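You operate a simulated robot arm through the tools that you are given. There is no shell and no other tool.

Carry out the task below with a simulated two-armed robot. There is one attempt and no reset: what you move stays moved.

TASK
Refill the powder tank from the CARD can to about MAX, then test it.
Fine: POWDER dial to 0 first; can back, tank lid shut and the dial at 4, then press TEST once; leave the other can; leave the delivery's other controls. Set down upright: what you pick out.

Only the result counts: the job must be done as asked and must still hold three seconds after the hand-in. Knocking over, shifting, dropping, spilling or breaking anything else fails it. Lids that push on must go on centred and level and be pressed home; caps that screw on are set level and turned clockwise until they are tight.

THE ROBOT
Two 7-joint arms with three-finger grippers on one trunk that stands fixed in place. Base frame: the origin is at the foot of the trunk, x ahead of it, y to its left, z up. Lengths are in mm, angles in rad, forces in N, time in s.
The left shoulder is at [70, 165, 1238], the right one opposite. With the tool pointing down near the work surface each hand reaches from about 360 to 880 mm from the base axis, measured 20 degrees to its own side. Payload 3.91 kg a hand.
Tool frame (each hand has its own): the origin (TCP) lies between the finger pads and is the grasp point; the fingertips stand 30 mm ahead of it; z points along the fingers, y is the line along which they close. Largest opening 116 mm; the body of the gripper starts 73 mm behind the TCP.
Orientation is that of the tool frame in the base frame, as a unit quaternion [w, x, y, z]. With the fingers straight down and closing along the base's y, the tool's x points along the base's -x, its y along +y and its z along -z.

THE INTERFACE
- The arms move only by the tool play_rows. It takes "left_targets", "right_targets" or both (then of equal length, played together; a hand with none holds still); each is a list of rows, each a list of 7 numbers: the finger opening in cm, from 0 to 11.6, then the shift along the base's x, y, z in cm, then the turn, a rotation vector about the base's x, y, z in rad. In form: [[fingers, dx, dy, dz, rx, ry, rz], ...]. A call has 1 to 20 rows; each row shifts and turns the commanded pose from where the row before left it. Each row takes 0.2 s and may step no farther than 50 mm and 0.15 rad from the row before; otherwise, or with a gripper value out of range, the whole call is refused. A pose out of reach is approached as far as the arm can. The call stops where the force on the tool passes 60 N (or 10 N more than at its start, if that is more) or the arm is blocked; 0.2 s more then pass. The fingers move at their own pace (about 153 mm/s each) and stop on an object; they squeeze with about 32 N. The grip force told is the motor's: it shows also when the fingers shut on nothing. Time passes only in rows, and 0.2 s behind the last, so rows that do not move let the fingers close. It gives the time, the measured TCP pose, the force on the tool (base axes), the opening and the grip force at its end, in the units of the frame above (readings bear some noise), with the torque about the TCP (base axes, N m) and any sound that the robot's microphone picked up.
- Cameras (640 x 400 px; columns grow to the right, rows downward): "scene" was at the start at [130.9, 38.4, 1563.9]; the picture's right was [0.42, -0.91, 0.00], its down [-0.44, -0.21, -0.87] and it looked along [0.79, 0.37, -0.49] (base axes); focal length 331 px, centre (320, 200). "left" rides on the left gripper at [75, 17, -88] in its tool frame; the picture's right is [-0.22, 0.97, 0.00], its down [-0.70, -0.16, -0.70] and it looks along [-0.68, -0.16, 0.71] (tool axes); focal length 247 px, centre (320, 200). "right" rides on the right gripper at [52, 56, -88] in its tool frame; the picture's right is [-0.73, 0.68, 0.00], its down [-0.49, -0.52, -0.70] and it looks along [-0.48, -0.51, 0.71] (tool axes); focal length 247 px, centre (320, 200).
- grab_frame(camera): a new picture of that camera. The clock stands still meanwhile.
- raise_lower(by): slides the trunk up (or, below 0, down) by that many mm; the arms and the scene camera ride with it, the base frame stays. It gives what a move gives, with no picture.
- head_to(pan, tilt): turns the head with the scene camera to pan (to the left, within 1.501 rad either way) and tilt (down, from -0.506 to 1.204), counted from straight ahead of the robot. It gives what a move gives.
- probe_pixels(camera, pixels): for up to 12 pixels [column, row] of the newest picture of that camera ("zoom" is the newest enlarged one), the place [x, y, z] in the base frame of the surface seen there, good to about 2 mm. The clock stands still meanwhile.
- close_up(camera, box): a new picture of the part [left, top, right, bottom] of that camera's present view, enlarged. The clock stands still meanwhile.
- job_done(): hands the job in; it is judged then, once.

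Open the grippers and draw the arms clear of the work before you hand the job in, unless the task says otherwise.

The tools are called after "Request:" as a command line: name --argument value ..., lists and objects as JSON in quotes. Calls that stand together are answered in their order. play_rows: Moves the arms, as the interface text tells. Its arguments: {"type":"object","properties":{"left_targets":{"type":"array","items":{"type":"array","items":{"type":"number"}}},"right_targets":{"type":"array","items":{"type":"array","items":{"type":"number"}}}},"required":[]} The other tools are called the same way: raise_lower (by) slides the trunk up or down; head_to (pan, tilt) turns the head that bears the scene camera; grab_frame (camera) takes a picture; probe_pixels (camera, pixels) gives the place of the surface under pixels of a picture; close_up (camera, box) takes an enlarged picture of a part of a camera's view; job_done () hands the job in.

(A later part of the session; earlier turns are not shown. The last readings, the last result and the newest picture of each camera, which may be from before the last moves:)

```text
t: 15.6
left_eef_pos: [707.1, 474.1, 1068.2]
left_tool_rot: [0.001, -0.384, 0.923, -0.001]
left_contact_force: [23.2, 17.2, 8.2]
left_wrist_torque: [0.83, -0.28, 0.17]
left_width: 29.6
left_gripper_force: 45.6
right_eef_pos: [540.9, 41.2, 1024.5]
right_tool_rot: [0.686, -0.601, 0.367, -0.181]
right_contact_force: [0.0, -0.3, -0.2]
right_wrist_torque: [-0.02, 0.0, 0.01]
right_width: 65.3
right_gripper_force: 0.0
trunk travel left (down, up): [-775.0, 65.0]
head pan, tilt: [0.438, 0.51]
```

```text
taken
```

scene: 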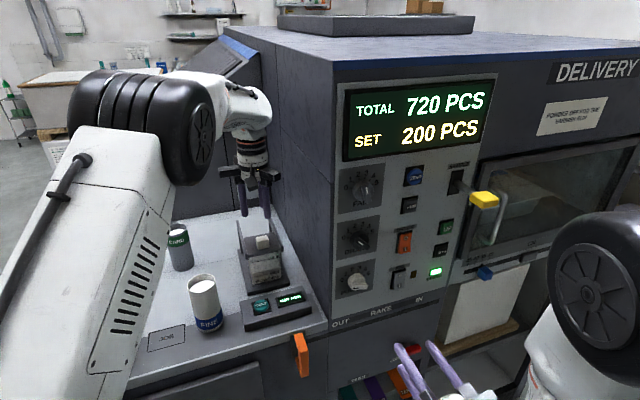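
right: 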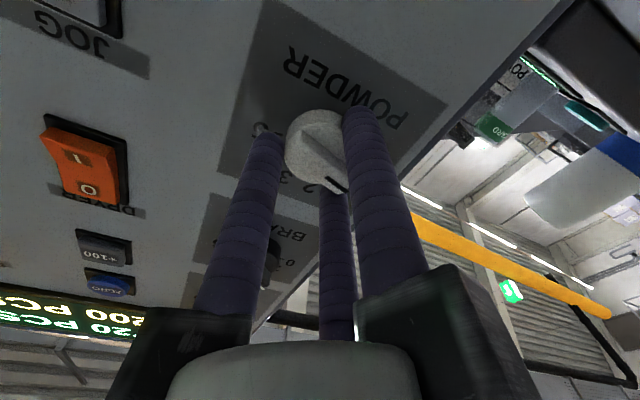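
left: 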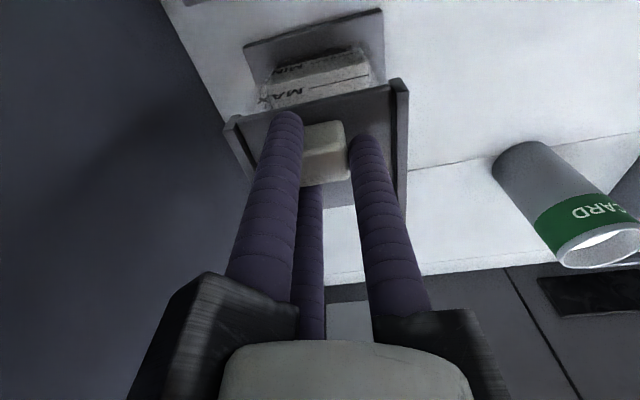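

Gripped at ~30 mm width. I slide the knob back along +v (0.71,0.71) a little and check the lid moves.

Request:
play_rows --left_targets '[[0, 0.4, 0.4, 0, 0, 0, 0], [0, 0.6, 0.6, 0, 0, 0, 0], [0, 0.6, 0.6, 0, 0, 0, 0]]'

Request:
grab_frame --camera "left"

Request:
close_up --camera "scene" --box '[220, 170, 310, 300]'

```text
t: 16.4
left_eef_pos: [720.8, 487.8, 1066.8]
left_tool_rot: [-0.001, -0.382, 0.924, 0.0]
left_contact_force: [4.2, -1.4, 6.7]
left_wrist_torque: [-0.16, 0.07, -0.3]
left_width: 29.8
left_gripper_force: 45.1
right_eef_pos: [538.7, 39.5, 1025.8]
right_tool_rot: [0.687, -0.6, 0.368, -0.182]
right_contact_force: [0.6, -0.6, 0.1]
right_wrist_torque: [-0.04, 0.01, 0.01]
right_width: 65.0
right_gripper_force: 0.1
trunk travel left (down, up): [-775.0, 65.0]
head pan, tilt: [0.438, 0.51]
```

```text
taken
```

left: 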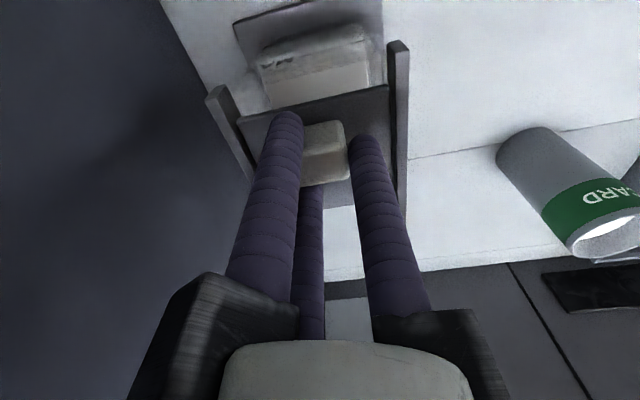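

```text
3.08 times, centred on (265, 235) of scene
```

zoom: 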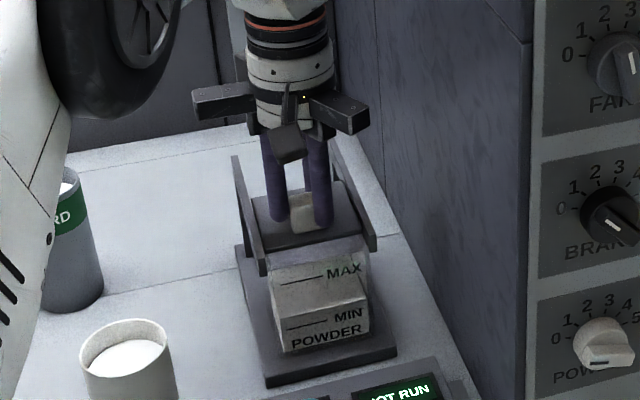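

The lid slides freely and the tank is opening. I continue sliding it to about 78 mm total.

Request:
play_rows --left_targets '[[0, 0.7, 0.7, 0, 0, 0, 0], [0, 0.7, 0.7, 0, 0, 0, 0], [0, 0.7, 0.7, 0, 0, 0, 0], [0, 0.7, 0.7, 0, 0, 0, 0], [0, 0.7, 0.7, 0, 0, 0, 0], [0, 0.6, 0.6, 0, 0, 0, 0], [0, 0, 0, 0, 0, 0, 0]]'

Request:
grab_frame --camera "left"

Request:
close_up --camera "scene" --box '[220, 170, 310, 300]'

```text
t: 18.0
left_eef_pos: [761.0, 529.6, 1067.0]
left_tool_rot: [0.0, -0.383, 0.924, 0.0]
left_contact_force: [7.1, -3.2, 0.6]
left_wrist_torque: [0.09, -0.21, -0.07]
left_width: 29.4
left_gripper_force: 45.7
right_eef_pos: [540.6, 39.3, 1024.3]
right_tool_rot: [0.687, -0.599, 0.368, -0.181]
right_contact_force: [0.1, 0.0, 0.0]
right_wrist_torque: [0.04, 0.0, 0.02]
right_width: 64.8
right_gripper_force: 0.0
trunk travel left (down, up): [-775.0, 65.0]
head pan, tilt: [0.438, 0.51]
```

```text
taken
```

left: 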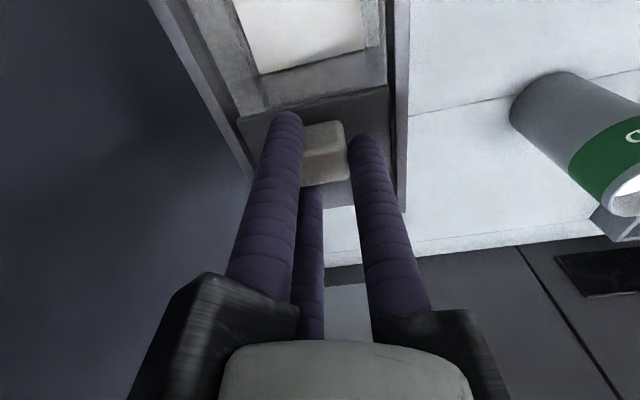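

```text
3.08 times, centred on (265, 235) of scene
```

zoom: 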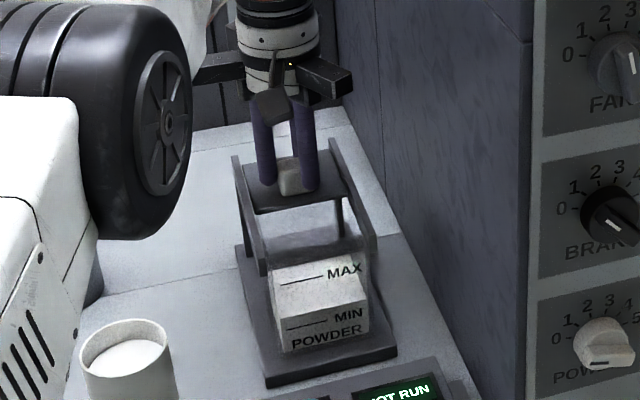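

The lid is fully back and the tank is open. I release the knob and rise straight up, then look at the opening.

Request:
play_rows --left_targets '[[5.6, 0, 0, 0, 0, 0, 0], [5.6, 0, 0, 0, 0, 0, 0], [5.6, 0, 0, 3, 0, 0, 0], [5.6, 0, 0, 4, 0, 0, 0], [5.6, -2.5, -2.5, 3, 0, 0, 0], [5.6, -3.4, -3.4, 0, 0, 0, 0], [5.6, -3.4, -3.4, 0, 0, 0, 0], [5.6, -2, -2, 0, 0, 0, 0]]'

Request:
grab_frame --camera "left"

Request:
grab_frame --camera "scene"

```text
t: 19.8
left_eef_pos: [645.3, 416.7, 1167.8]
left_tool_rot: [0.001, -0.383, 0.924, 0.001]
left_contact_force: [0.7, -0.8, -0.7]
left_wrist_torque: [0.0, -0.02, 0.03]
left_width: 55.8
left_gripper_force: 0.1
right_eef_pos: [538.5, 39.1, 1025.9]
right_tool_rot: [0.687, -0.6, 0.368, -0.182]
right_contact_force: [0.5, -0.2, 0.4]
right_wrist_torque: [-0.01, -0.02, 0.04]
right_width: 65.3
right_gripper_force: 0.1
trunk travel left (down, up): [-775.0, 65.0]
head pan, tilt: [0.438, 0.51]
```

```text
taken
```

left: 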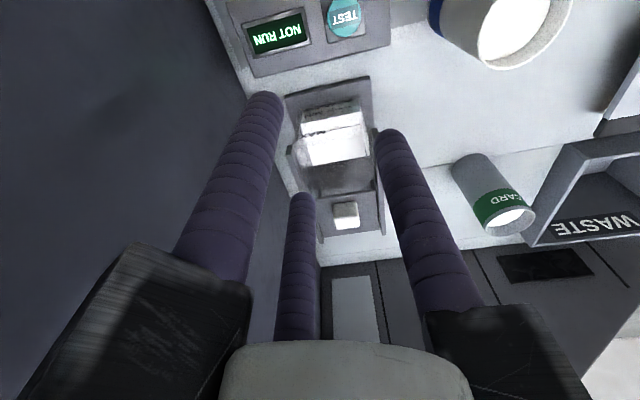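

```text
taken
```

scene: 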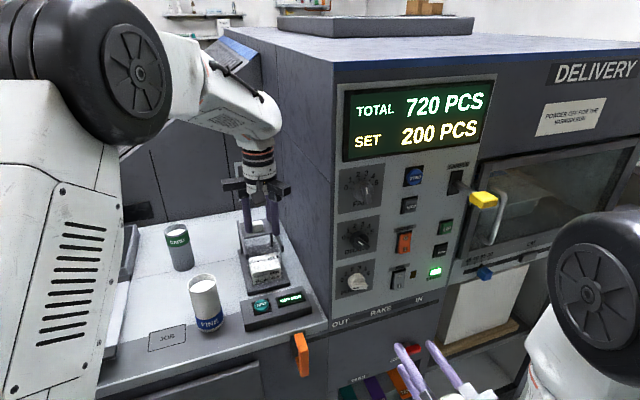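

The tank opening with white powder shows at about (335,140) in the left view. I enlarge and probe its edges.

Request:
close_up --camera "left" --box '[270, 70, 400, 240]'

Request:
probe_pixels --camera "zoom" --pixels '[[255, 140], [335, 120], [270, 190], [345, 180], [310, 160], [315, 225], [300, 130], [350, 290], [320, 100], [250, 190], [360, 190], [285, 230]]'

```text
2.35 times, centred on (335, 155) of left
```

zoom: 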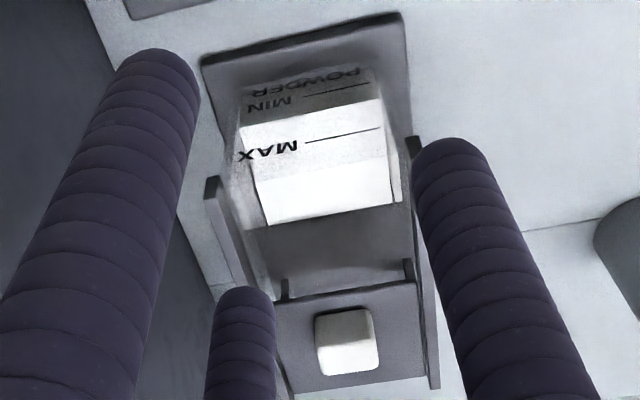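

```text
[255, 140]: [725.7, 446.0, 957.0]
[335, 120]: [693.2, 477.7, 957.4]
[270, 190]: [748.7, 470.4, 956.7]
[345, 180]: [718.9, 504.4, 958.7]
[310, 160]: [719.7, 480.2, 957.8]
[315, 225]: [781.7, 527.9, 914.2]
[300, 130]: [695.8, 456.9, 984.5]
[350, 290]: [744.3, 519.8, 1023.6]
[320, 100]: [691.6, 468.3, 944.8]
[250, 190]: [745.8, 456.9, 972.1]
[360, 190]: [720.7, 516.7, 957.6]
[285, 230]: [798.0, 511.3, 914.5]
```

Powder now stands at z≈957; MAX is at z≈997. I zoom in more on the opening to find the walls' rim.

Request:
close_up --camera "left" --box '[310, 90, 382, 195]'

Request:
probe_pixels --camera "zoom" --pixels '[[235, 220], [395, 180], [240, 260], [400, 240], [215, 100], [390, 65], [190, 150], [410, 100], [225, 310], [420, 300], [330, 70], [320, 250]]'

```text
3.81 times, centred on (346, 142) of left
```

zoom: 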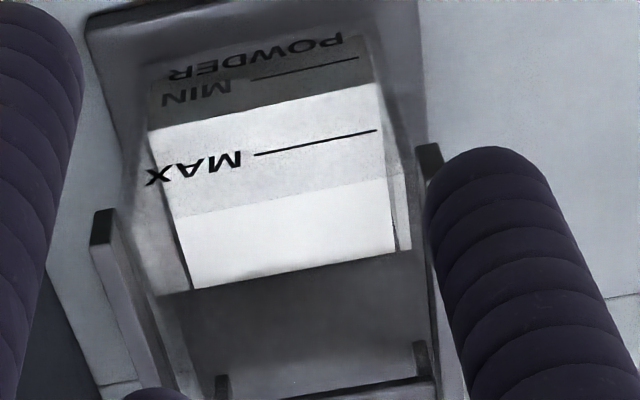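

```text
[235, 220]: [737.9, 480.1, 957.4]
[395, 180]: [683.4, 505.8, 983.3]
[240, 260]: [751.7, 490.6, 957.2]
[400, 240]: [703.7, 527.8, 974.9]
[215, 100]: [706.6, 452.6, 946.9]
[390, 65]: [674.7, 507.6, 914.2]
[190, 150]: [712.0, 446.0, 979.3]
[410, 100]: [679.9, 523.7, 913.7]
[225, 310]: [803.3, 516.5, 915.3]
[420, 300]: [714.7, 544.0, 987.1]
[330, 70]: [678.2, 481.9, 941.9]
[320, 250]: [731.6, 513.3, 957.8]
```

Tank opening is about 70×60 mm (u 128–198, v 820–882), rim z≈1018. Plan: grip the CARD can from the side with the hand pitched 25° down, avoiding the FINE can, keeping finger A on the far left. I swing the left hand to a pre-grasp 150 mm short of it.

Request:
play_rows --left_targets '[[11.6, -0.8, 2.1, 0, 0, 0, -0.1163], [11.6, -0.8, 2.1, 0, 0, 0, -0.1163], [11.6, -0.8, 2.1, 0, 0, 0, -0.1163], [11.6, -0.8, 2.1, 0, 0.0533, -0.1142, 0], [11.6, -0.8, 2.1, 0, 0.0533, -0.1142, 0], [11.6, -0.8, 2.1, 0, 0.0533, -0.1142, 0], [11.6, -0.8, 2.1, -1.0, 0.0533, -0.1142, 0], [11.6, -0.8, 2.1, -1.5, 0.0533, -0.1142, 0], [11.6, -0.8, 2.1, -1.5, 0.0533, -0.1142, 0], [11.6, -0.9, 2.2, -1.5, 0.0533, -0.1142, 0], [11.6, -0.9, 2.2, -1.5, 0.0533, -0.1142, 0], [11.6, -0.9, 2.1, -1.5, 0.0533, -0.1142, 0]]'

Request:
grab_frame --camera "left"

Request:
grab_frame --camera "scene"

```text
t: 22.4
left_eef_pos: [546.1, 672.0, 1082.1]
left_tool_rot: [0.525, -0.183, 0.823, 0.115]
left_contact_force: [0.0, -0.2, 0.7]
left_wrist_torque: [-0.01, -0.01, 0.01]
left_width: 116.1
left_gripper_force: 0.0
right_eef_pos: [539.1, 40.3, 1025.1]
right_tool_rot: [0.686, -0.601, 0.368, -0.181]
right_contact_force: [-0.9, 0.3, 0.1]
right_wrist_torque: [0.01, -0.02, -0.01]
right_width: 65.0
right_gripper_force: 0.0
trunk travel left (down, up): [-775.0, 65.0]
head pan, tilt: [0.438, 0.51]
```

```text
taken
```

left: 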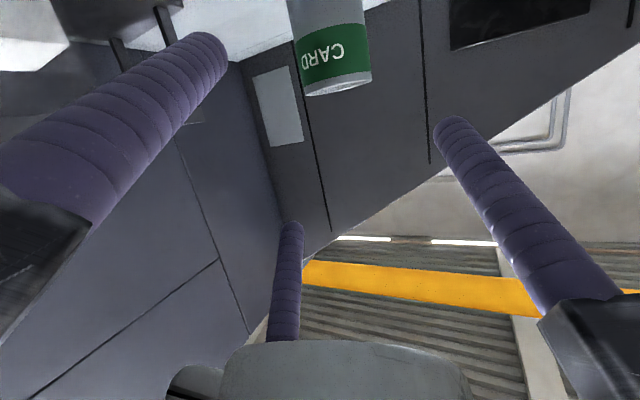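

```text
taken
```

scene: 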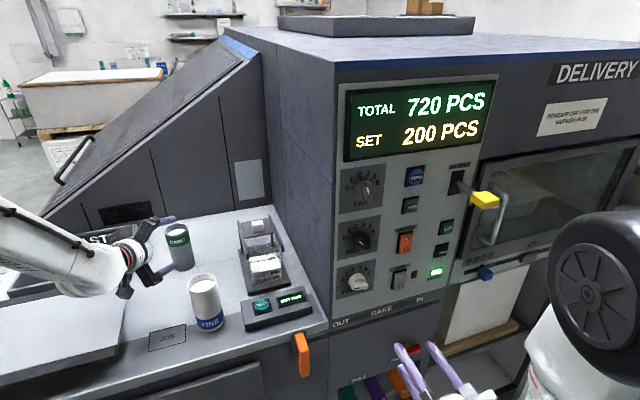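

Orientation matches plan (z_tool≈(0.82,0.38,-0.42)). I lower 47 mm onto the approach line and check the view.

Request:
play_rows --left_targets '[[11.6, 0, 0, -2.4, 0, 0, 0], [11.6, 0, 0, -2.3, 0, 0, 0], [11.6, 2.05, 0.96, -1.05, 0, 0, 0], [11.6, 2.05, 0.96, -1.05, 0, 0, 0]]'

Request:
grab_frame --camera "left"

Request:
close_up --camera "scene" --box '[60, 190, 260, 340]'

```text
t: 23.4
left_eef_pos: [589.1, 690.4, 1012.1]
left_tool_rot: [0.524, -0.183, 0.824, 0.116]
left_contact_force: [0.6, 0.6, -0.2]
left_wrist_torque: [0.0, -0.02, 0.0]
left_width: 116.1
left_gripper_force: 0.0
right_eef_pos: [540.5, 40.4, 1024.0]
right_tool_rot: [0.686, -0.601, 0.368, -0.182]
right_contact_force: [0.9, 0.9, 0.6]
right_wrist_torque: [0.01, -0.03, -0.04]
right_width: 65.1
right_gripper_force: 0.1
trunk travel left (down, up): [-775.0, 65.0]
head pan, tilt: [0.438, 0.51]
```

```text
taken
```

left: 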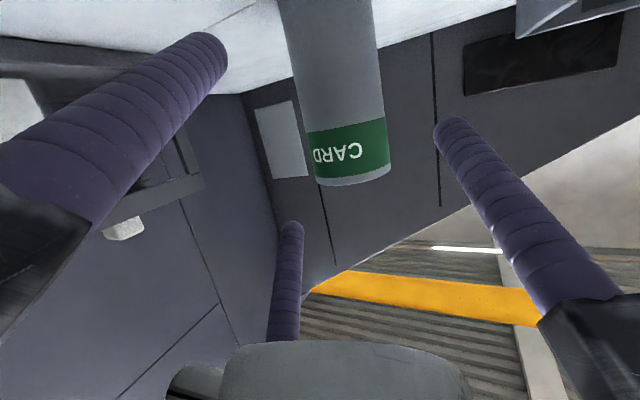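

```text
2.67 times, centred on (160, 265) of scene
```

zoom: 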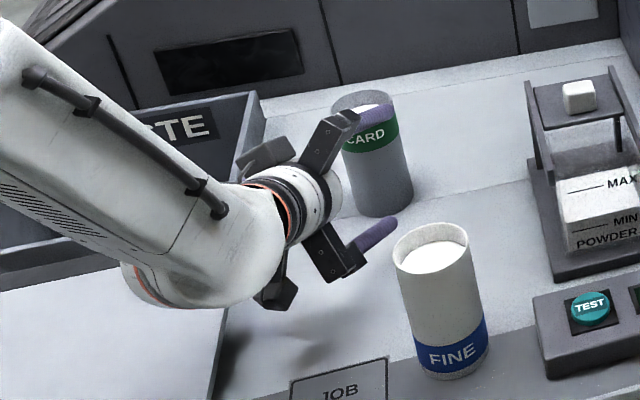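

Lateral offset of the can in tool frame is 13.7 mm as planned (C and B fingers right of it, A on the left). I advance 73 mm along the tool axis and look again.

Request:
play_rows --left_targets '[[11.6, 2.0, 0.94, -1.03, 0, 0, 0], [11.6, 2.0, 0.94, -1.03, 0, 0, 0], [11.6, 2.0, 0.94, -1.03, 0, 0, 0]]'

Request:
grab_frame --camera "left"

Request:
close_up --camera "scene" --box '[60, 190, 260, 340]'

```text
t: 24.2
left_eef_pos: [649.4, 718.4, 982.8]
left_tool_rot: [0.523, -0.183, 0.824, 0.116]
left_contact_force: [0.7, 0.4, -0.3]
left_wrist_torque: [0.01, -0.06, 0.0]
left_width: 116.0
left_gripper_force: 0.1
right_eef_pos: [538.7, 39.3, 1025.5]
right_tool_rot: [0.687, -0.6, 0.368, -0.182]
right_contact_force: [0.6, 0.3, 1.0]
right_wrist_torque: [0.02, 0.02, -0.01]
right_width: 65.0
right_gripper_force: 0.1
trunk travel left (down, up): [-775.0, 65.0]
head pan, tilt: [0.438, 0.51]
```

```text
taken
```

left: 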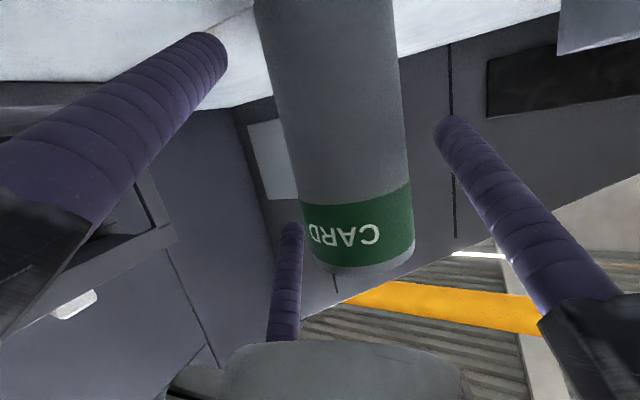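

```text
2.67 times, centred on (160, 265) of scene
```

zoom: 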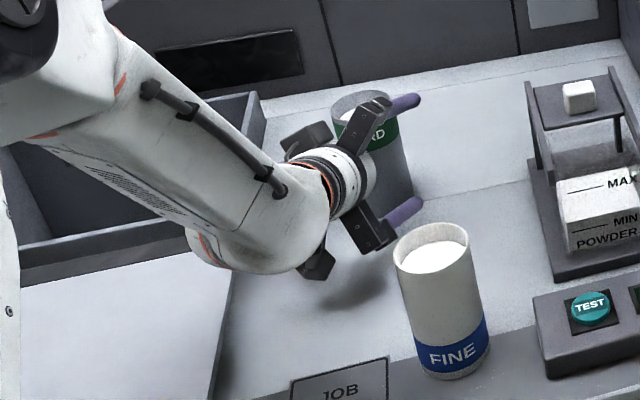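

Fingers pass on both sides of the can without touching. One more step in, then close gently.

Request:
play_rows --left_targets '[[11.6, 2.0, 0.94, -1.03, 0, 0, 0], [11.6, 0, 0, 0, 0, 0, 0], [10, 0, 0, 0, 0, 0, 0], [9.4, 0, 0, 0, 0, 0, 0]]'

Request:
grab_frame --camera "left"

Request:
close_up --camera "scene" --box '[60, 190, 260, 340]'

```text
t: 25.2
left_eef_pos: [668.7, 727.1, 971.8]
left_tool_rot: [0.524, -0.183, 0.824, 0.116]
left_contact_force: [-0.8, 0.1, 0.0]
left_wrist_torque: [0.02, -0.01, 0.01]
left_width: 93.9
left_gripper_force: 0.2
right_eef_pos: [539.6, 40.1, 1024.7]
right_tool_rot: [0.687, -0.599, 0.369, -0.183]
right_contact_force: [-0.1, 0.6, -0.7]
right_wrist_torque: [0.02, 0.03, 0.01]
right_width: 65.1
right_gripper_force: 0.0
trunk travel left (down, up): [-775.0, 65.0]
head pan, tilt: [0.438, 0.51]
```

```text
taken
```

left: 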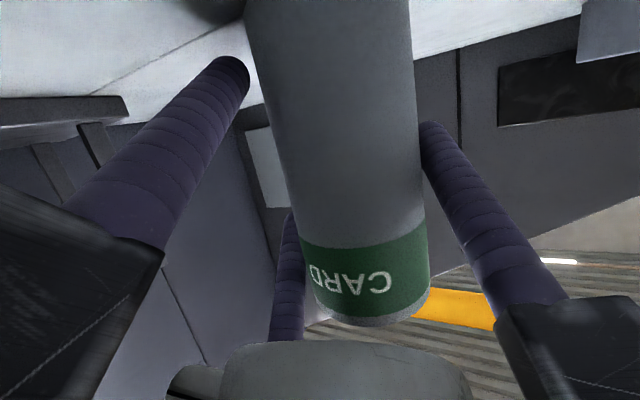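

```text
2.67 times, centred on (160, 265) of scene
```

zoom: 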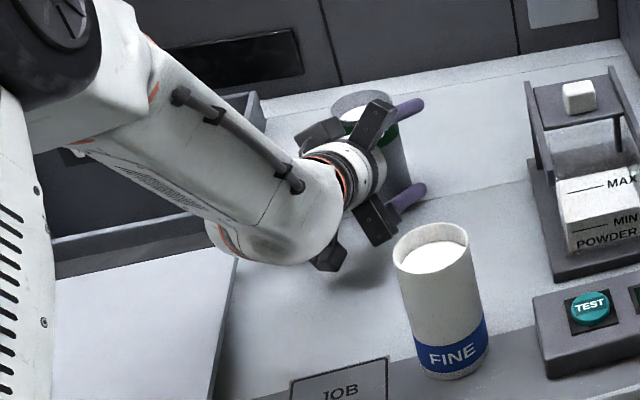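

No contact yet at 94 mm. I close further in small steps to see when it touches.

Request:
play_rows --left_targets '[[9.1, 0, 0, 0, 0, 0, 0], [8.9, 0, 0, 0, 0, 0, 0], [8.7, 0, 0, 0, 0, 0, 0]]'

Request:
grab_frame --camera "left"

```text
t: 26.0
left_eef_pos: [668.2, 727.3, 973.1]
left_tool_rot: [0.524, -0.183, 0.824, 0.115]
left_contact_force: [-0.5, 0.2, 0.1]
left_wrist_torque: [0.04, 0.02, 0.0]
left_width: 87.7
left_gripper_force: 0.9
right_eef_pos: [539.1, 40.0, 1025.0]
right_tool_rot: [0.687, -0.6, 0.368, -0.181]
right_contact_force: [-0.1, -0.5, 0.2]
right_wrist_torque: [-0.03, 0.02, -0.02]
right_width: 65.2
right_gripper_force: 0.1
trunk travel left (down, up): [-775.0, 65.0]
head pan, tilt: [0.438, 0.51]
```

```text
taken
```

left: 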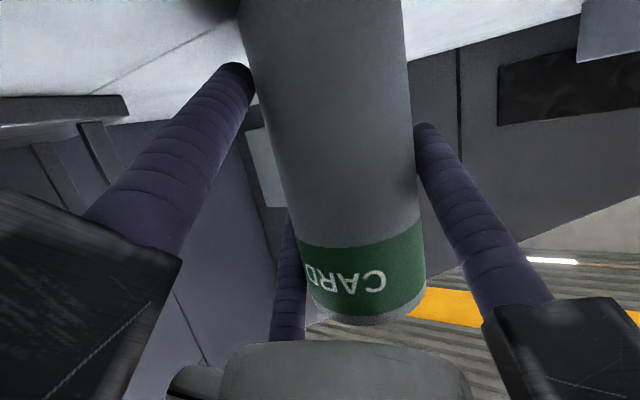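

Contact at ≈88 mm just as predicted. I squeeze fully.

Request:
play_rows --left_targets '[[7, 0, 0, 0, 0, 0, 0], [5, 0, 0, 0, 0, 0, 0], [3, 0, 0, 0, 0, 0, 0], [0, 0, 0, 0, 0, 0, 0]]'

Request:
grab_frame --camera "left"

Request:
close_up --camera "scene" --box '[100, 190, 240, 300]'

```text
t: 27.0
left_eef_pos: [668.4, 726.1, 972.8]
left_tool_rot: [0.525, -0.184, 0.823, 0.116]
left_contact_force: [-1.1, 0.3, 0.5]
left_wrist_torque: [0.05, 0.05, 0.02]
left_width: 86.0
left_gripper_force: 32.2
right_eef_pos: [538.6, 39.3, 1024.6]
right_tool_rot: [0.687, -0.6, 0.368, -0.181]
right_contact_force: [0.0, 1.1, -0.9]
right_wrist_torque: [0.01, 0.02, 0.0]
right_width: 65.0
right_gripper_force: 0.0
trunk travel left (down, up): [-775.0, 65.0]
head pan, tilt: [0.438, 0.51]
```

```text
taken
```

left: 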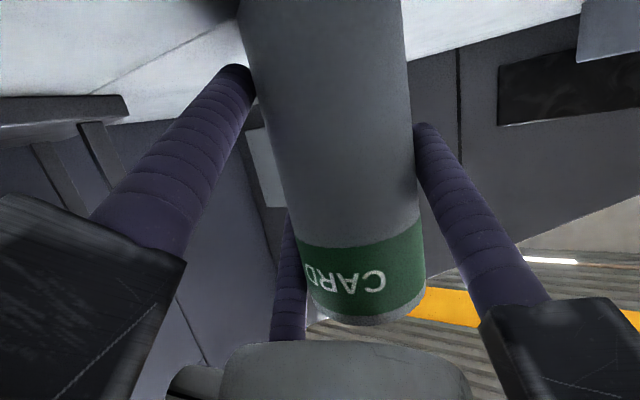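

```text
3.64 times, centred on (170, 245) of scene
```

zoom: 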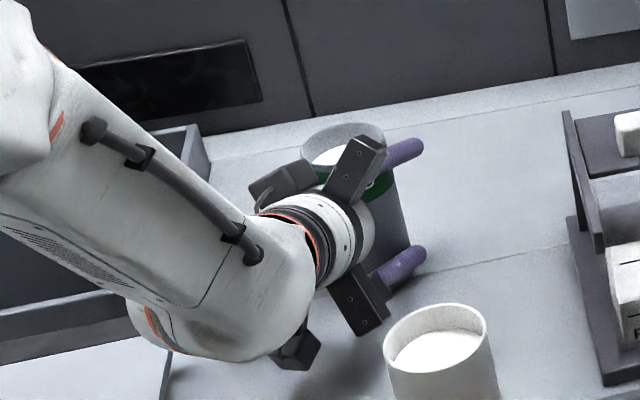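

Grip is firm (86 mm, 32 N). I lift the can 30 mm and check.

Request:
play_rows --left_targets '[[0, 0, 0, 0.5, 0, 0, 0], [0, 0, 0, 1.0, 0, 0, 0], [0, 0, 0, 1.5, 0, 0, 0], [0, 0, 0, 0, 0, 0, 0]]'

Request:
grab_frame --camera "left"

Request:
close_up --camera "scene" --box '[100, 190, 240, 300]'

```text
t: 28.0
left_eef_pos: [668.6, 728.2, 1002.2]
left_tool_rot: [0.523, -0.183, 0.824, 0.116]
left_contact_force: [-0.2, -0.6, -1.7]
left_wrist_torque: [-0.02, 0.01, -0.04]
left_width: 86.3
left_gripper_force: 32.2
right_eef_pos: [539.2, 40.6, 1025.6]
right_tool_rot: [0.687, -0.6, 0.368, -0.181]
right_contact_force: [0.6, 0.4, -0.8]
right_wrist_torque: [-0.04, 0.0, -0.04]
right_width: 65.0
right_gripper_force: 0.1
trunk travel left (down, up): [-775.0, 65.0]
head pan, tilt: [0.438, 0.51]
```

```text
taken
```

left: 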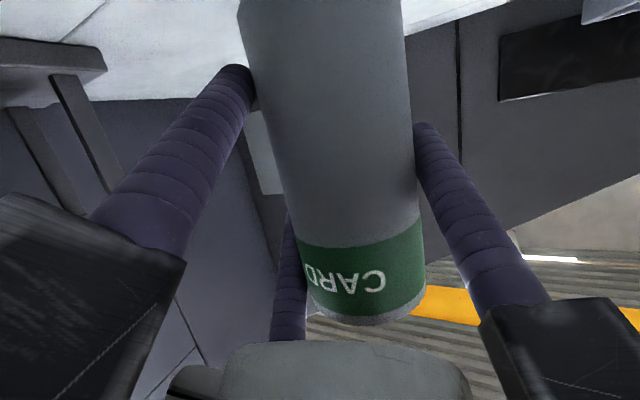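

```text
3.64 times, centred on (170, 245) of scene
```

zoom: 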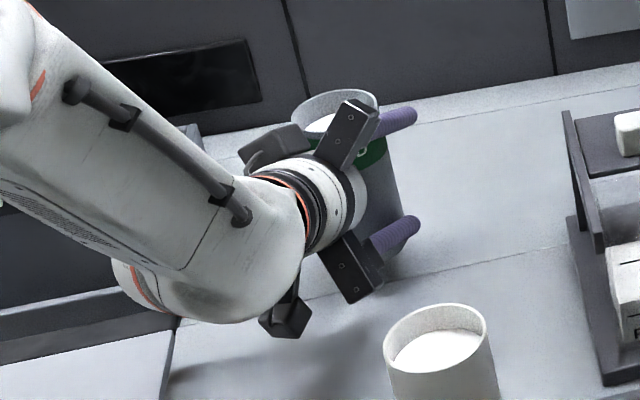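

The can is held rigidly and upright. I raise it well clear of everything, then carry it (yawing +20° so it faces the tank squarely) to a point in front of the tank, u≈176, v≈777.

Request:
play_rows --left_targets '[[0, 0, 0, 2, 0, 0, 0], [0, 0, 0, 3, 0, 0, 0], [0, 0, 0, 3, 0, 0, 0], [0, 0, 0, 3, 0, 0, 0], [0, 0, 0, 3, 0, 0, 0], [0, 0, 0, 3, 0, 0, 0], [0, 0, 0, 3, 0, 0, 0], [0, 0, 0, 3, 0, 0, 0], [0, 0, 0, 3, 0, 0, 0], [0, 0, 0, 2, 0, 0, 0]]'

Request:
play_rows --left_targets '[[0, 0, -2, 0, 0, 0, 0], [0, 0, -3, 0, 0, 0, 0.05], [0, 0, -3, 0, 0, 0, 0.05], [0, 0, -3, 0, 0, 0, 0.05], [0, 0, -3, 0, 0, 0, 0.05], [0, 0, -3, 0, 0, 0, 0.05], [0, 0.1, -3, 0, 0, 0, 0.05], [0, 0.1, -3, 0, 0, 0, 0.049], [0, 0.1, -3, 0, 0, 0, 0], [0, 0.2, -2.5, 0, 0, 0, 0], [0, 0, -1.8, 0, 0, 0, 0], [0, 0, 0, 0, 0, 0, 0]]'

Request:
grab_frame --camera "scene"

Request:
grab_frame --camera "left"

```text
t: 30.2
left_eef_pos: [667.8, 727.1, 1284.2]
left_tool_rot: [0.524, -0.183, 0.824, 0.116]
left_contact_force: [-0.8, 0.6, -0.9]
left_wrist_torque: [0.01, -0.01, 0.02]
left_width: 86.2
left_gripper_force: 31.8
right_eef_pos: [538.9, 40.4, 1024.6]
right_tool_rot: [0.687, -0.6, 0.368, -0.182]
right_contact_force: [0.1, -0.5, -0.3]
right_wrist_torque: [-0.01, -0.01, -0.02]
right_width: 65.1
right_gripper_force: 0.0
trunk travel left (down, up): [-775.0, 65.0]
head pan, tilt: [0.438, 0.51]
```

```text
t: 32.8
left_eef_pos: [676.4, 446.7, 1281.2]
left_tool_rot: [0.493, -0.329, 0.78, 0.202]
left_contact_force: [-0.4, -0.2, -2.0]
left_wrist_torque: [-0.03, 0.01, -0.02]
left_width: 86.2
left_gripper_force: 31.5
left hand out of reach, approached as far as the arm can: row 9
right_eef_pos: [540.3, 41.6, 1025.3]
right_tool_rot: [0.686, -0.601, 0.367, -0.183]
right_contact_force: [-0.8, 0.6, 0.4]
right_wrist_torque: [-0.01, -0.01, 0.0]
right_width: 65.0
right_gripper_force: 0.1
trunk travel left (down, up): [-775.0, 65.0]
head pan, tilt: [0.438, 0.51]
```

```text
taken
```

scene: 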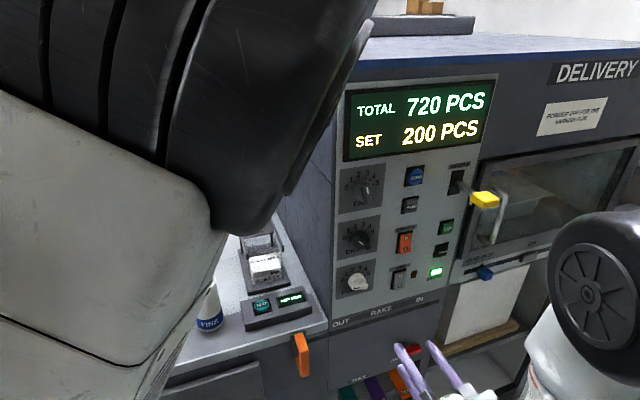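

```text
taken
```

left: 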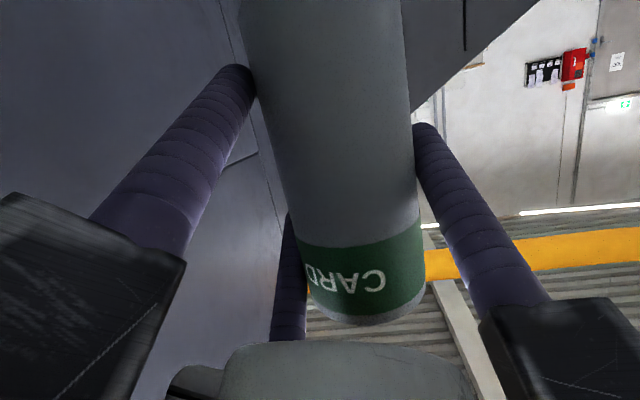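

The can is upright at the tank's front side. The elbow partly fills the scene view, but the tank is still visible at (262,265). I lower the can toward pouring height.

Request:
play_rows --left_targets '[[0, 0, -0.7, -3, 0, 0, 0], [0, 0, -0.7, -3, 0, 0, 0], [0, -0.1, -0.7, -3, 0, 0, 0], [0, -0.1, 0, -3, 0, 0, 0], [0, 0, 0, -3, 0, 0, 0]]'

Request:
grab_frame --camera "scene"

Request:
grab_frame --camera "left"

```text
t: 34.0
left_eef_pos: [677.4, 419.2, 1135.1]
left_tool_rot: [0.495, -0.323, 0.78, 0.205]
left_contact_force: [0.5, 0.8, -0.8]
left_wrist_torque: [-0.03, 0.0, 0.01]
left_width: 86.1
left_gripper_force: 32.1
right_eef_pos: [540.8, 40.8, 1025.2]
right_tool_rot: [0.687, -0.6, 0.368, -0.181]
right_contact_force: [0.7, 0.8, 0.3]
right_wrist_torque: [-0.03, 0.03, 0.03]
right_width: 64.9
right_gripper_force: 0.0
trunk travel left (down, up): [-775.0, 65.0]
head pan, tilt: [0.438, 0.51]
```

```text
taken
```

scene: 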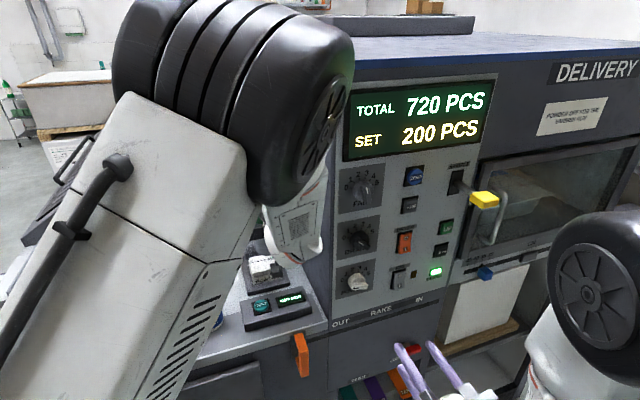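

```text
taken
```

left: 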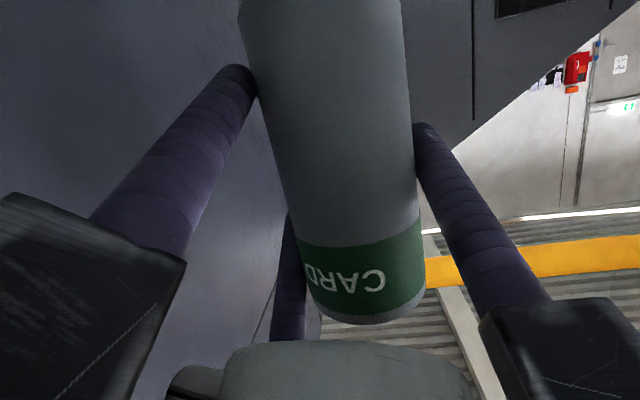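

I probe the can's surface in the left view to find exactly where its axis is before aligning it with the tank.

Request:
probe_pixels --camera "left" --pixels '[[345, 200], [290, 200], [405, 200], [365, 305], [320, 295], [410, 295], [330, 60], [270, 60], [385, 60]]'

Request:
close_up --camera "scene" --box '[230, 230, 330, 330]'

```text
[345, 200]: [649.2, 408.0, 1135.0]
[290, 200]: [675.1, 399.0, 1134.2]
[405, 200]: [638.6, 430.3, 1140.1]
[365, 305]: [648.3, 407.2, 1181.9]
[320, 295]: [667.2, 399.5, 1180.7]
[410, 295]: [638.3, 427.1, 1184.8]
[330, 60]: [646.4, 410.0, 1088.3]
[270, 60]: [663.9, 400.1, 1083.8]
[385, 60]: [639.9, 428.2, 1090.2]
```

```text
4.00 times, centred on (280, 280) of scene
```

zoom: 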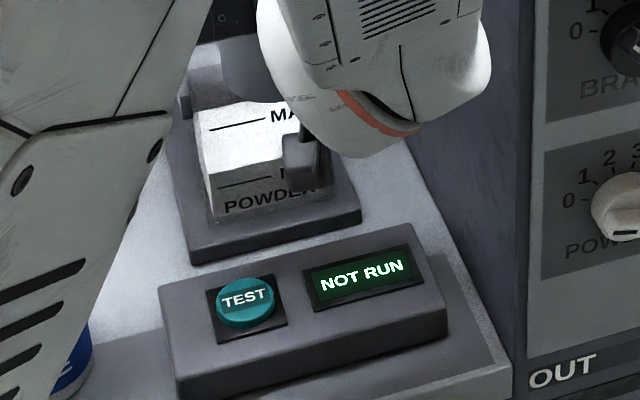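

The can's axis is at about (668.6,429.9). I shift it 8 mm in y to centre it on the tank (u≈163) and lower to TCP z≈1098, then begin tilting forward to ~26° (below spill).

Request:
play_rows --left_targets '[[0, 0, 0.4, -2, 0, 0, 0], [0, 0, 0.4, -1.7, 0, 0, 0], [0, 0, 0, 0, -0.08, 0.08, 0], [0, 0, 0, 0, -0.08, 0.08, 0], [0, 0, 0, 0, -0.08, 0.08, 0], [0, 0, 0, 0, -0.08, 0.08, 0], [0, 0, 0, 0, 0, 0, 0]]'

Request:
grab_frame --camera "scene"

Request:
grab_frame --camera "left"

```text
t: 35.6
left_eef_pos: [674.5, 424.7, 1099.5]
left_tool_rot: [0.308, -0.361, 0.871, 0.128]
left_contact_force: [-0.2, -0.7, -1.3]
left_wrist_torque: [0.01, 0.0, 0.0]
left_width: 86.1
left_gripper_force: 31.6
right_eef_pos: [540.0, 38.6, 1024.1]
right_tool_rot: [0.687, -0.599, 0.368, -0.182]
right_contact_force: [0.8, 0.3, 0.2]
right_wrist_torque: [0.01, 0.01, 0.02]
right_width: 65.5
right_gripper_force: 0.0
trunk travel left (down, up): [-775.0, 65.0]
head pan, tilt: [0.438, 0.51]
```

```text
taken
```

scene: 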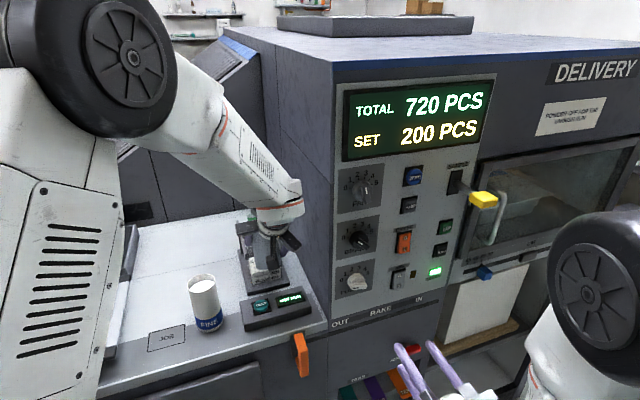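

```text
taken
```

left: 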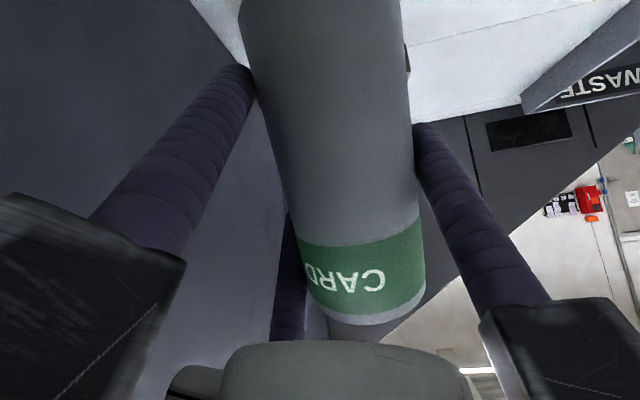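

The elbow has swung away. I zoom into the tank/can region from the scene camera.

Request:
close_up --camera "scene" --box '[225, 195, 315, 305]'

```text
3.64 times, centred on (270, 250) of scene
```

zoom: 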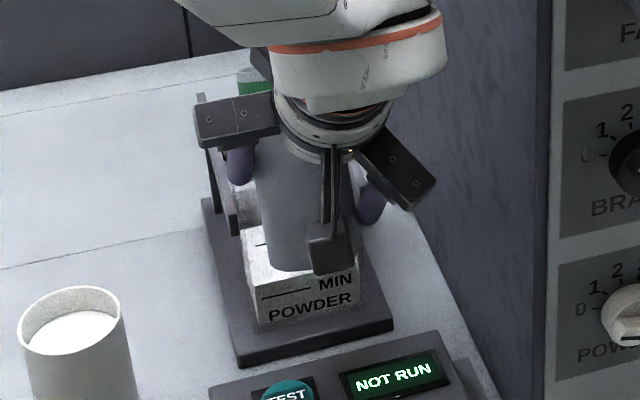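

The tank's left strip with the MAX line's start at (258,243) stays visible beside the can, so I can watch the level. I tilt further to ~40° and look.

Request:
play_rows --left_targets '[[0, 0, 0, 0, -0.06, 0.06, 0], [0, 0, 0, 0, -0.06, 0.06, 0], [0, 0, 0, 0, -0.05, 0.05, 0], [0, 0, 0, 0, 0, 0, 0]]'

Request:
close_up --camera "scene" --box '[225, 195, 315, 305]'

Request:
grab_frame --camera "left"

```text
t: 36.6
left_eef_pos: [673.6, 426.6, 1098.5]
left_tool_rot: [0.202, -0.373, 0.902, 0.083]
left_contact_force: [-0.1, 0.8, -2.0]
left_wrist_torque: [0.0, 0.01, -0.02]
left_width: 86.1
left_gripper_force: 31.6
right_eef_pos: [539.4, 40.0, 1023.3]
right_tool_rot: [0.686, -0.6, 0.368, -0.181]
right_contact_force: [0.4, 0.4, -0.2]
right_wrist_torque: [-0.01, 0.01, -0.02]
right_width: 64.8
right_gripper_force: 0.0
trunk travel left (down, up): [-775.0, 65.0]
head pan, tilt: [0.438, 0.51]
```

```text
3.64 times, centred on (270, 250) of scene
```

zoom: 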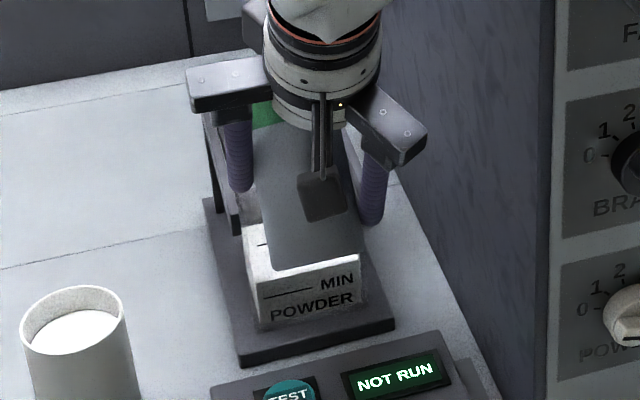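

```text
taken
```

left: 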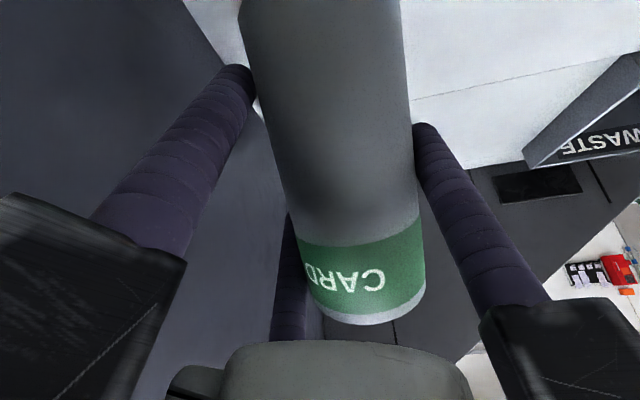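

Tilt ≈40°, no visible rise yet. I go on to ~50° and look at the level strip.

Request:
play_rows --left_targets '[[0, 0, 0, 0, -0.06, 0.06, 0], [0, 0, 0, 0, -0.06, 0.06, 0], [0, 0, 0, 0, 0, 0, 0]]'

Request:
close_up --camera "scene" --box '[225, 195, 315, 305]'

```text
t: 37.4
left_eef_pos: [673.3, 426.2, 1099.8]
left_tool_rot: [0.124, -0.379, 0.916, 0.051]
left_contact_force: [-0.3, -0.7, -1.7]
left_wrist_torque: [-0.02, -0.01, -0.01]
left_width: 86.0
left_gripper_force: 31.7
right_eef_pos: [538.8, 39.0, 1026.4]
right_tool_rot: [0.687, -0.599, 0.368, -0.183]
right_contact_force: [0.6, 0.8, 0.0]
right_wrist_torque: [0.02, -0.03, -0.02]
right_width: 65.0
right_gripper_force: 0.1
trunk travel left (down, up): [-775.0, 65.0]
head pan, tilt: [0.438, 0.51]
```

```text
3.64 times, centred on (270, 250) of scene
```

zoom: 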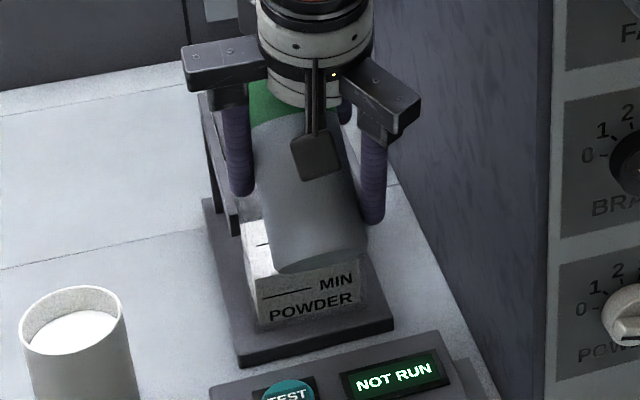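

I magnify the strip left of the can to see the powder level.

Request:
close_up --camera "scene" --box '[240, 248, 290, 293]'

```text
8.89 times, centred on (265, 270) of scene
```

zoom: 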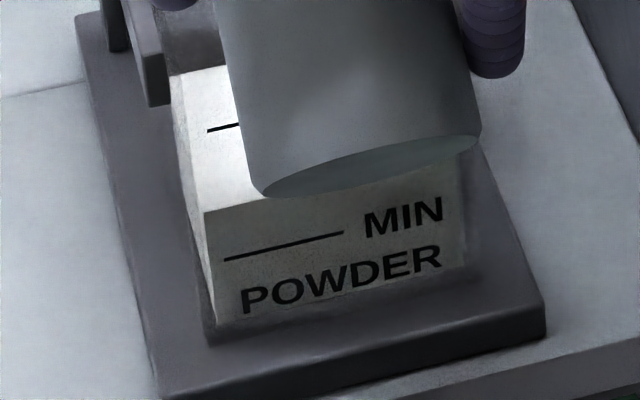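

The powder's front edge is at about row 212 (between MIN at 258 and MAX at 131), basically unchanged. I tilt on to ~57°.

Request:
play_rows --left_targets '[[0, 0, 0, 0, -0.05, 0.05, 0], [0, 0, 0, 0, -0.05, 0.05, 0], [0, 0, 0, 0, 0, 0, 0]]'

Request:
close_up --camera "scene" --box '[240, 248, 290, 293]'

Request:
close_up --camera "scene" --box '[225, 185, 315, 305]'

```text
t: 38.2
left_eef_pos: [673.9, 427.1, 1098.8]
left_tool_rot: [0.059, -0.382, 0.922, 0.025]
left_contact_force: [-0.1, 0.5, -1.4]
left_wrist_torque: [0.06, -0.05, -0.02]
left_width: 86.2
left_gripper_force: 31.8
right_eef_pos: [538.7, 39.8, 1024.6]
right_tool_rot: [0.688, -0.599, 0.367, -0.182]
right_contact_force: [0.6, -0.5, 1.1]
right_wrist_torque: [-0.01, 0.02, -0.03]
right_width: 64.8
right_gripper_force: 0.0
trunk travel left (down, up): [-775.0, 65.0]
head pan, tilt: [0.438, 0.51]
```

```text
8.89 times, centred on (265, 270) of scene
```

zoom: 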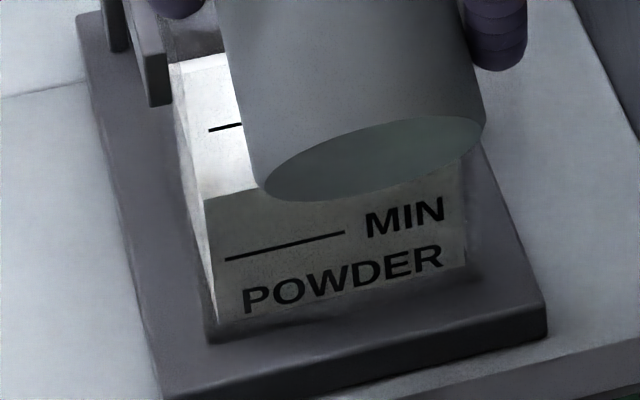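

```text
3.33 times, centred on (270, 245) of scene
```

zoom: 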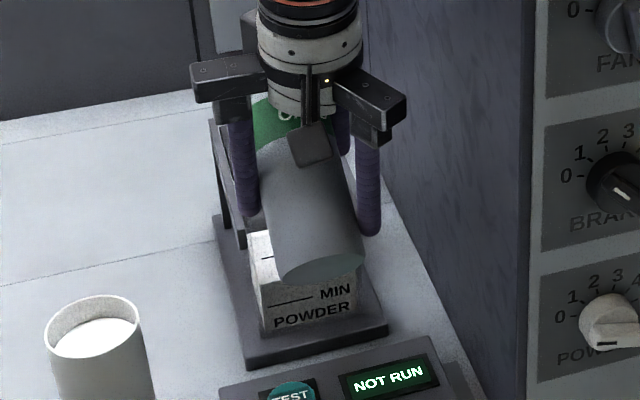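

The front edge rose to row ~197: powder is flowing in. I hold for 0.4 s to see whether it keeps flowing at this tilt.

Request:
play_rows --left_targets '[[0, 0, 0, 0, 0, 0, 0], [0, 0, 0, 0, 0, 0, 0]]'

Request:
close_up --camera "scene" --box '[240, 248, 290, 293]'

```text
t: 38.8
left_eef_pos: [673.8, 427.0, 1098.7]
left_tool_rot: [0.059, -0.382, 0.922, 0.024]
left_contact_force: [0.0, 0.0, -1.3]
left_wrist_torque: [-0.01, -0.01, 0.01]
left_width: 86.3
left_gripper_force: 31.5
right_eef_pos: [539.1, 39.8, 1024.8]
right_tool_rot: [0.687, -0.6, 0.368, -0.181]
right_contact_force: [0.7, -0.1, 0.0]
right_wrist_torque: [0.01, 0.0, 0.01]
right_width: 65.0
right_gripper_force: 0.0
trunk travel left (down, up): [-775.0, 65.0]
head pan, tilt: [0.438, 0.51]
```

```text
8.89 times, centred on (265, 270) of scene
```

zoom: 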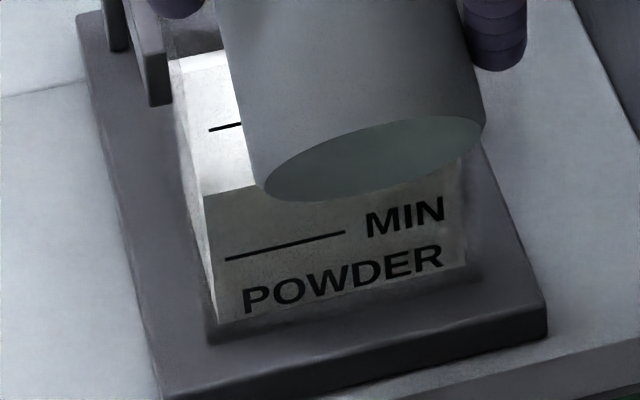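

Nearly settled (row ~194), so the amount follows the tilt. I tilt another ~6° and hold.

Request:
play_rows --left_targets '[[0, 0, 0, 0, -0.04, 0.04, 0], [0, 0, 0, 0, -0.035, 0.035, 0], [0, 0, 0, 0, 0, 0, 0], [0, 0, 0, 0, 0, 0, 0]]'

Request:
close_up --camera "scene" --box '[240, 248, 290, 293]'

```text
t: 39.8
left_eef_pos: [672.5, 427.2, 1099.5]
left_tool_rot: [0.01, -0.383, 0.924, 0.004]
left_contact_force: [-0.5, -0.8, -1.1]
left_wrist_torque: [-0.03, -0.03, 0.02]
left_width: 86.2
left_gripper_force: 32.4
right_eef_pos: [538.9, 39.9, 1024.5]
right_tool_rot: [0.687, -0.6, 0.368, -0.182]
right_contact_force: [0.1, 0.2, 0.5]
right_wrist_torque: [0.0, -0.02, 0.0]
right_width: 64.8
right_gripper_force: 0.1
trunk travel left (down, up): [-775.0, 65.0]
head pan, tilt: [0.438, 0.51]
```

```text
8.89 times, centred on (265, 270) of scene
```

zoom: 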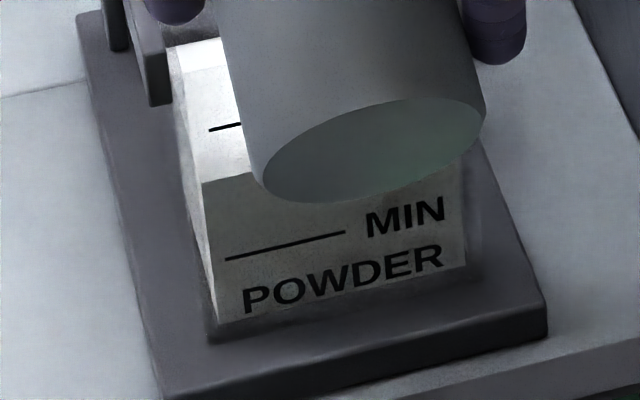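

Level edge at row ~183 at 64° tilt; still smooth. Continue 6° more.

Request:
play_rows --left_targets '[[0, 0, 0, 0, -0.04, 0.04, 0], [0, 0, 0, 0, -0.035, 0.035, 0], [0, 0, 0, 0, 0, 0, 0], [0, 0, 0, 0, 0, 0, 0]]'

Request:
close_up --camera "scene" --box '[240, 248, 290, 293]'

```text
t: 40.8
left_eef_pos: [672.3, 427.0, 1097.7]
left_tool_rot: [-0.039, -0.382, 0.923, -0.015]
left_contact_force: [0.1, -0.1, -1.0]
left_wrist_torque: [-0.02, 0.02, 0.02]
left_width: 86.2
left_gripper_force: 32.4
right_eef_pos: [539.1, 40.3, 1025.5]
right_tool_rot: [0.687, -0.599, 0.368, -0.182]
right_contact_force: [-0.3, -0.1, -1.4]
right_wrist_torque: [0.04, 0.01, 0.01]
right_width: 65.0
right_gripper_force: 0.1
trunk travel left (down, up): [-775.0, 65.0]
head pan, tilt: [0.438, 0.51]
```

```text
8.89 times, centred on (265, 270) of scene
```

zoom: 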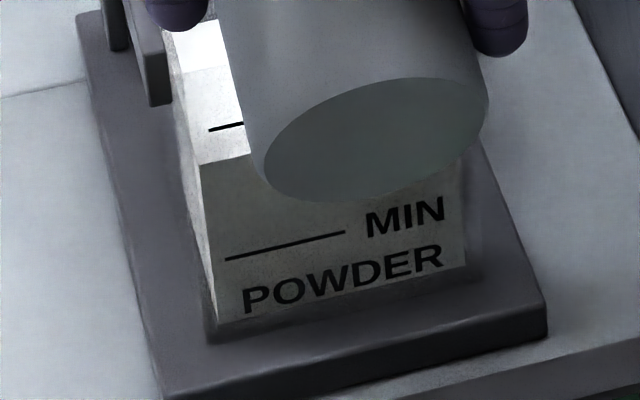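

Level edge now row ~162 (MAX at ~130). I add a smaller tilt of ~3° and hold.

Request:
play_rows --left_targets '[[0, 0, 0, 0, -0.037, 0.037, 0], [0, 0, 0, 0, 0, 0, 0], [0, 0, 0, 0, 0, 0, 0]]'

Request:
close_up --camera "scene" --box '[240, 248, 290, 293]'

```text
t: 41.6
left_eef_pos: [672.7, 427.6, 1099.0]
left_tool_rot: [-0.063, -0.382, 0.922, -0.026]
left_contact_force: [-0.4, 0.5, -1.3]
left_wrist_torque: [-0.04, -0.02, 0.03]
left_width: 86.1
left_gripper_force: 31.2
right_eef_pos: [539.3, 39.1, 1026.0]
right_tool_rot: [0.687, -0.6, 0.368, -0.182]
right_contact_force: [1.1, 0.2, -0.8]
right_wrist_torque: [0.0, -0.01, -0.02]
right_width: 65.0
right_gripper_force: 0.1
trunk travel left (down, up): [-775.0, 65.0]
head pan, tilt: [0.438, 0.51]
```

```text
8.89 times, centred on (265, 270) of scene
```

zoom: 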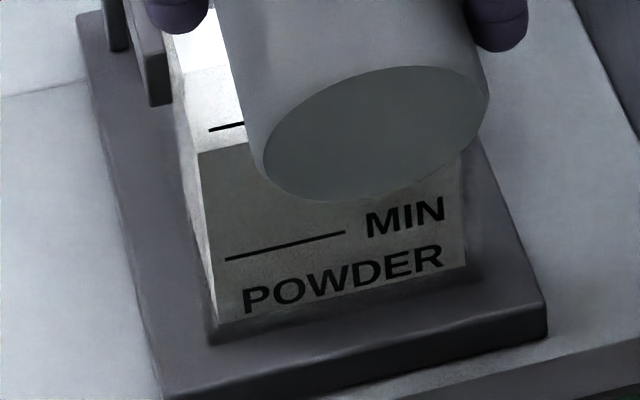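

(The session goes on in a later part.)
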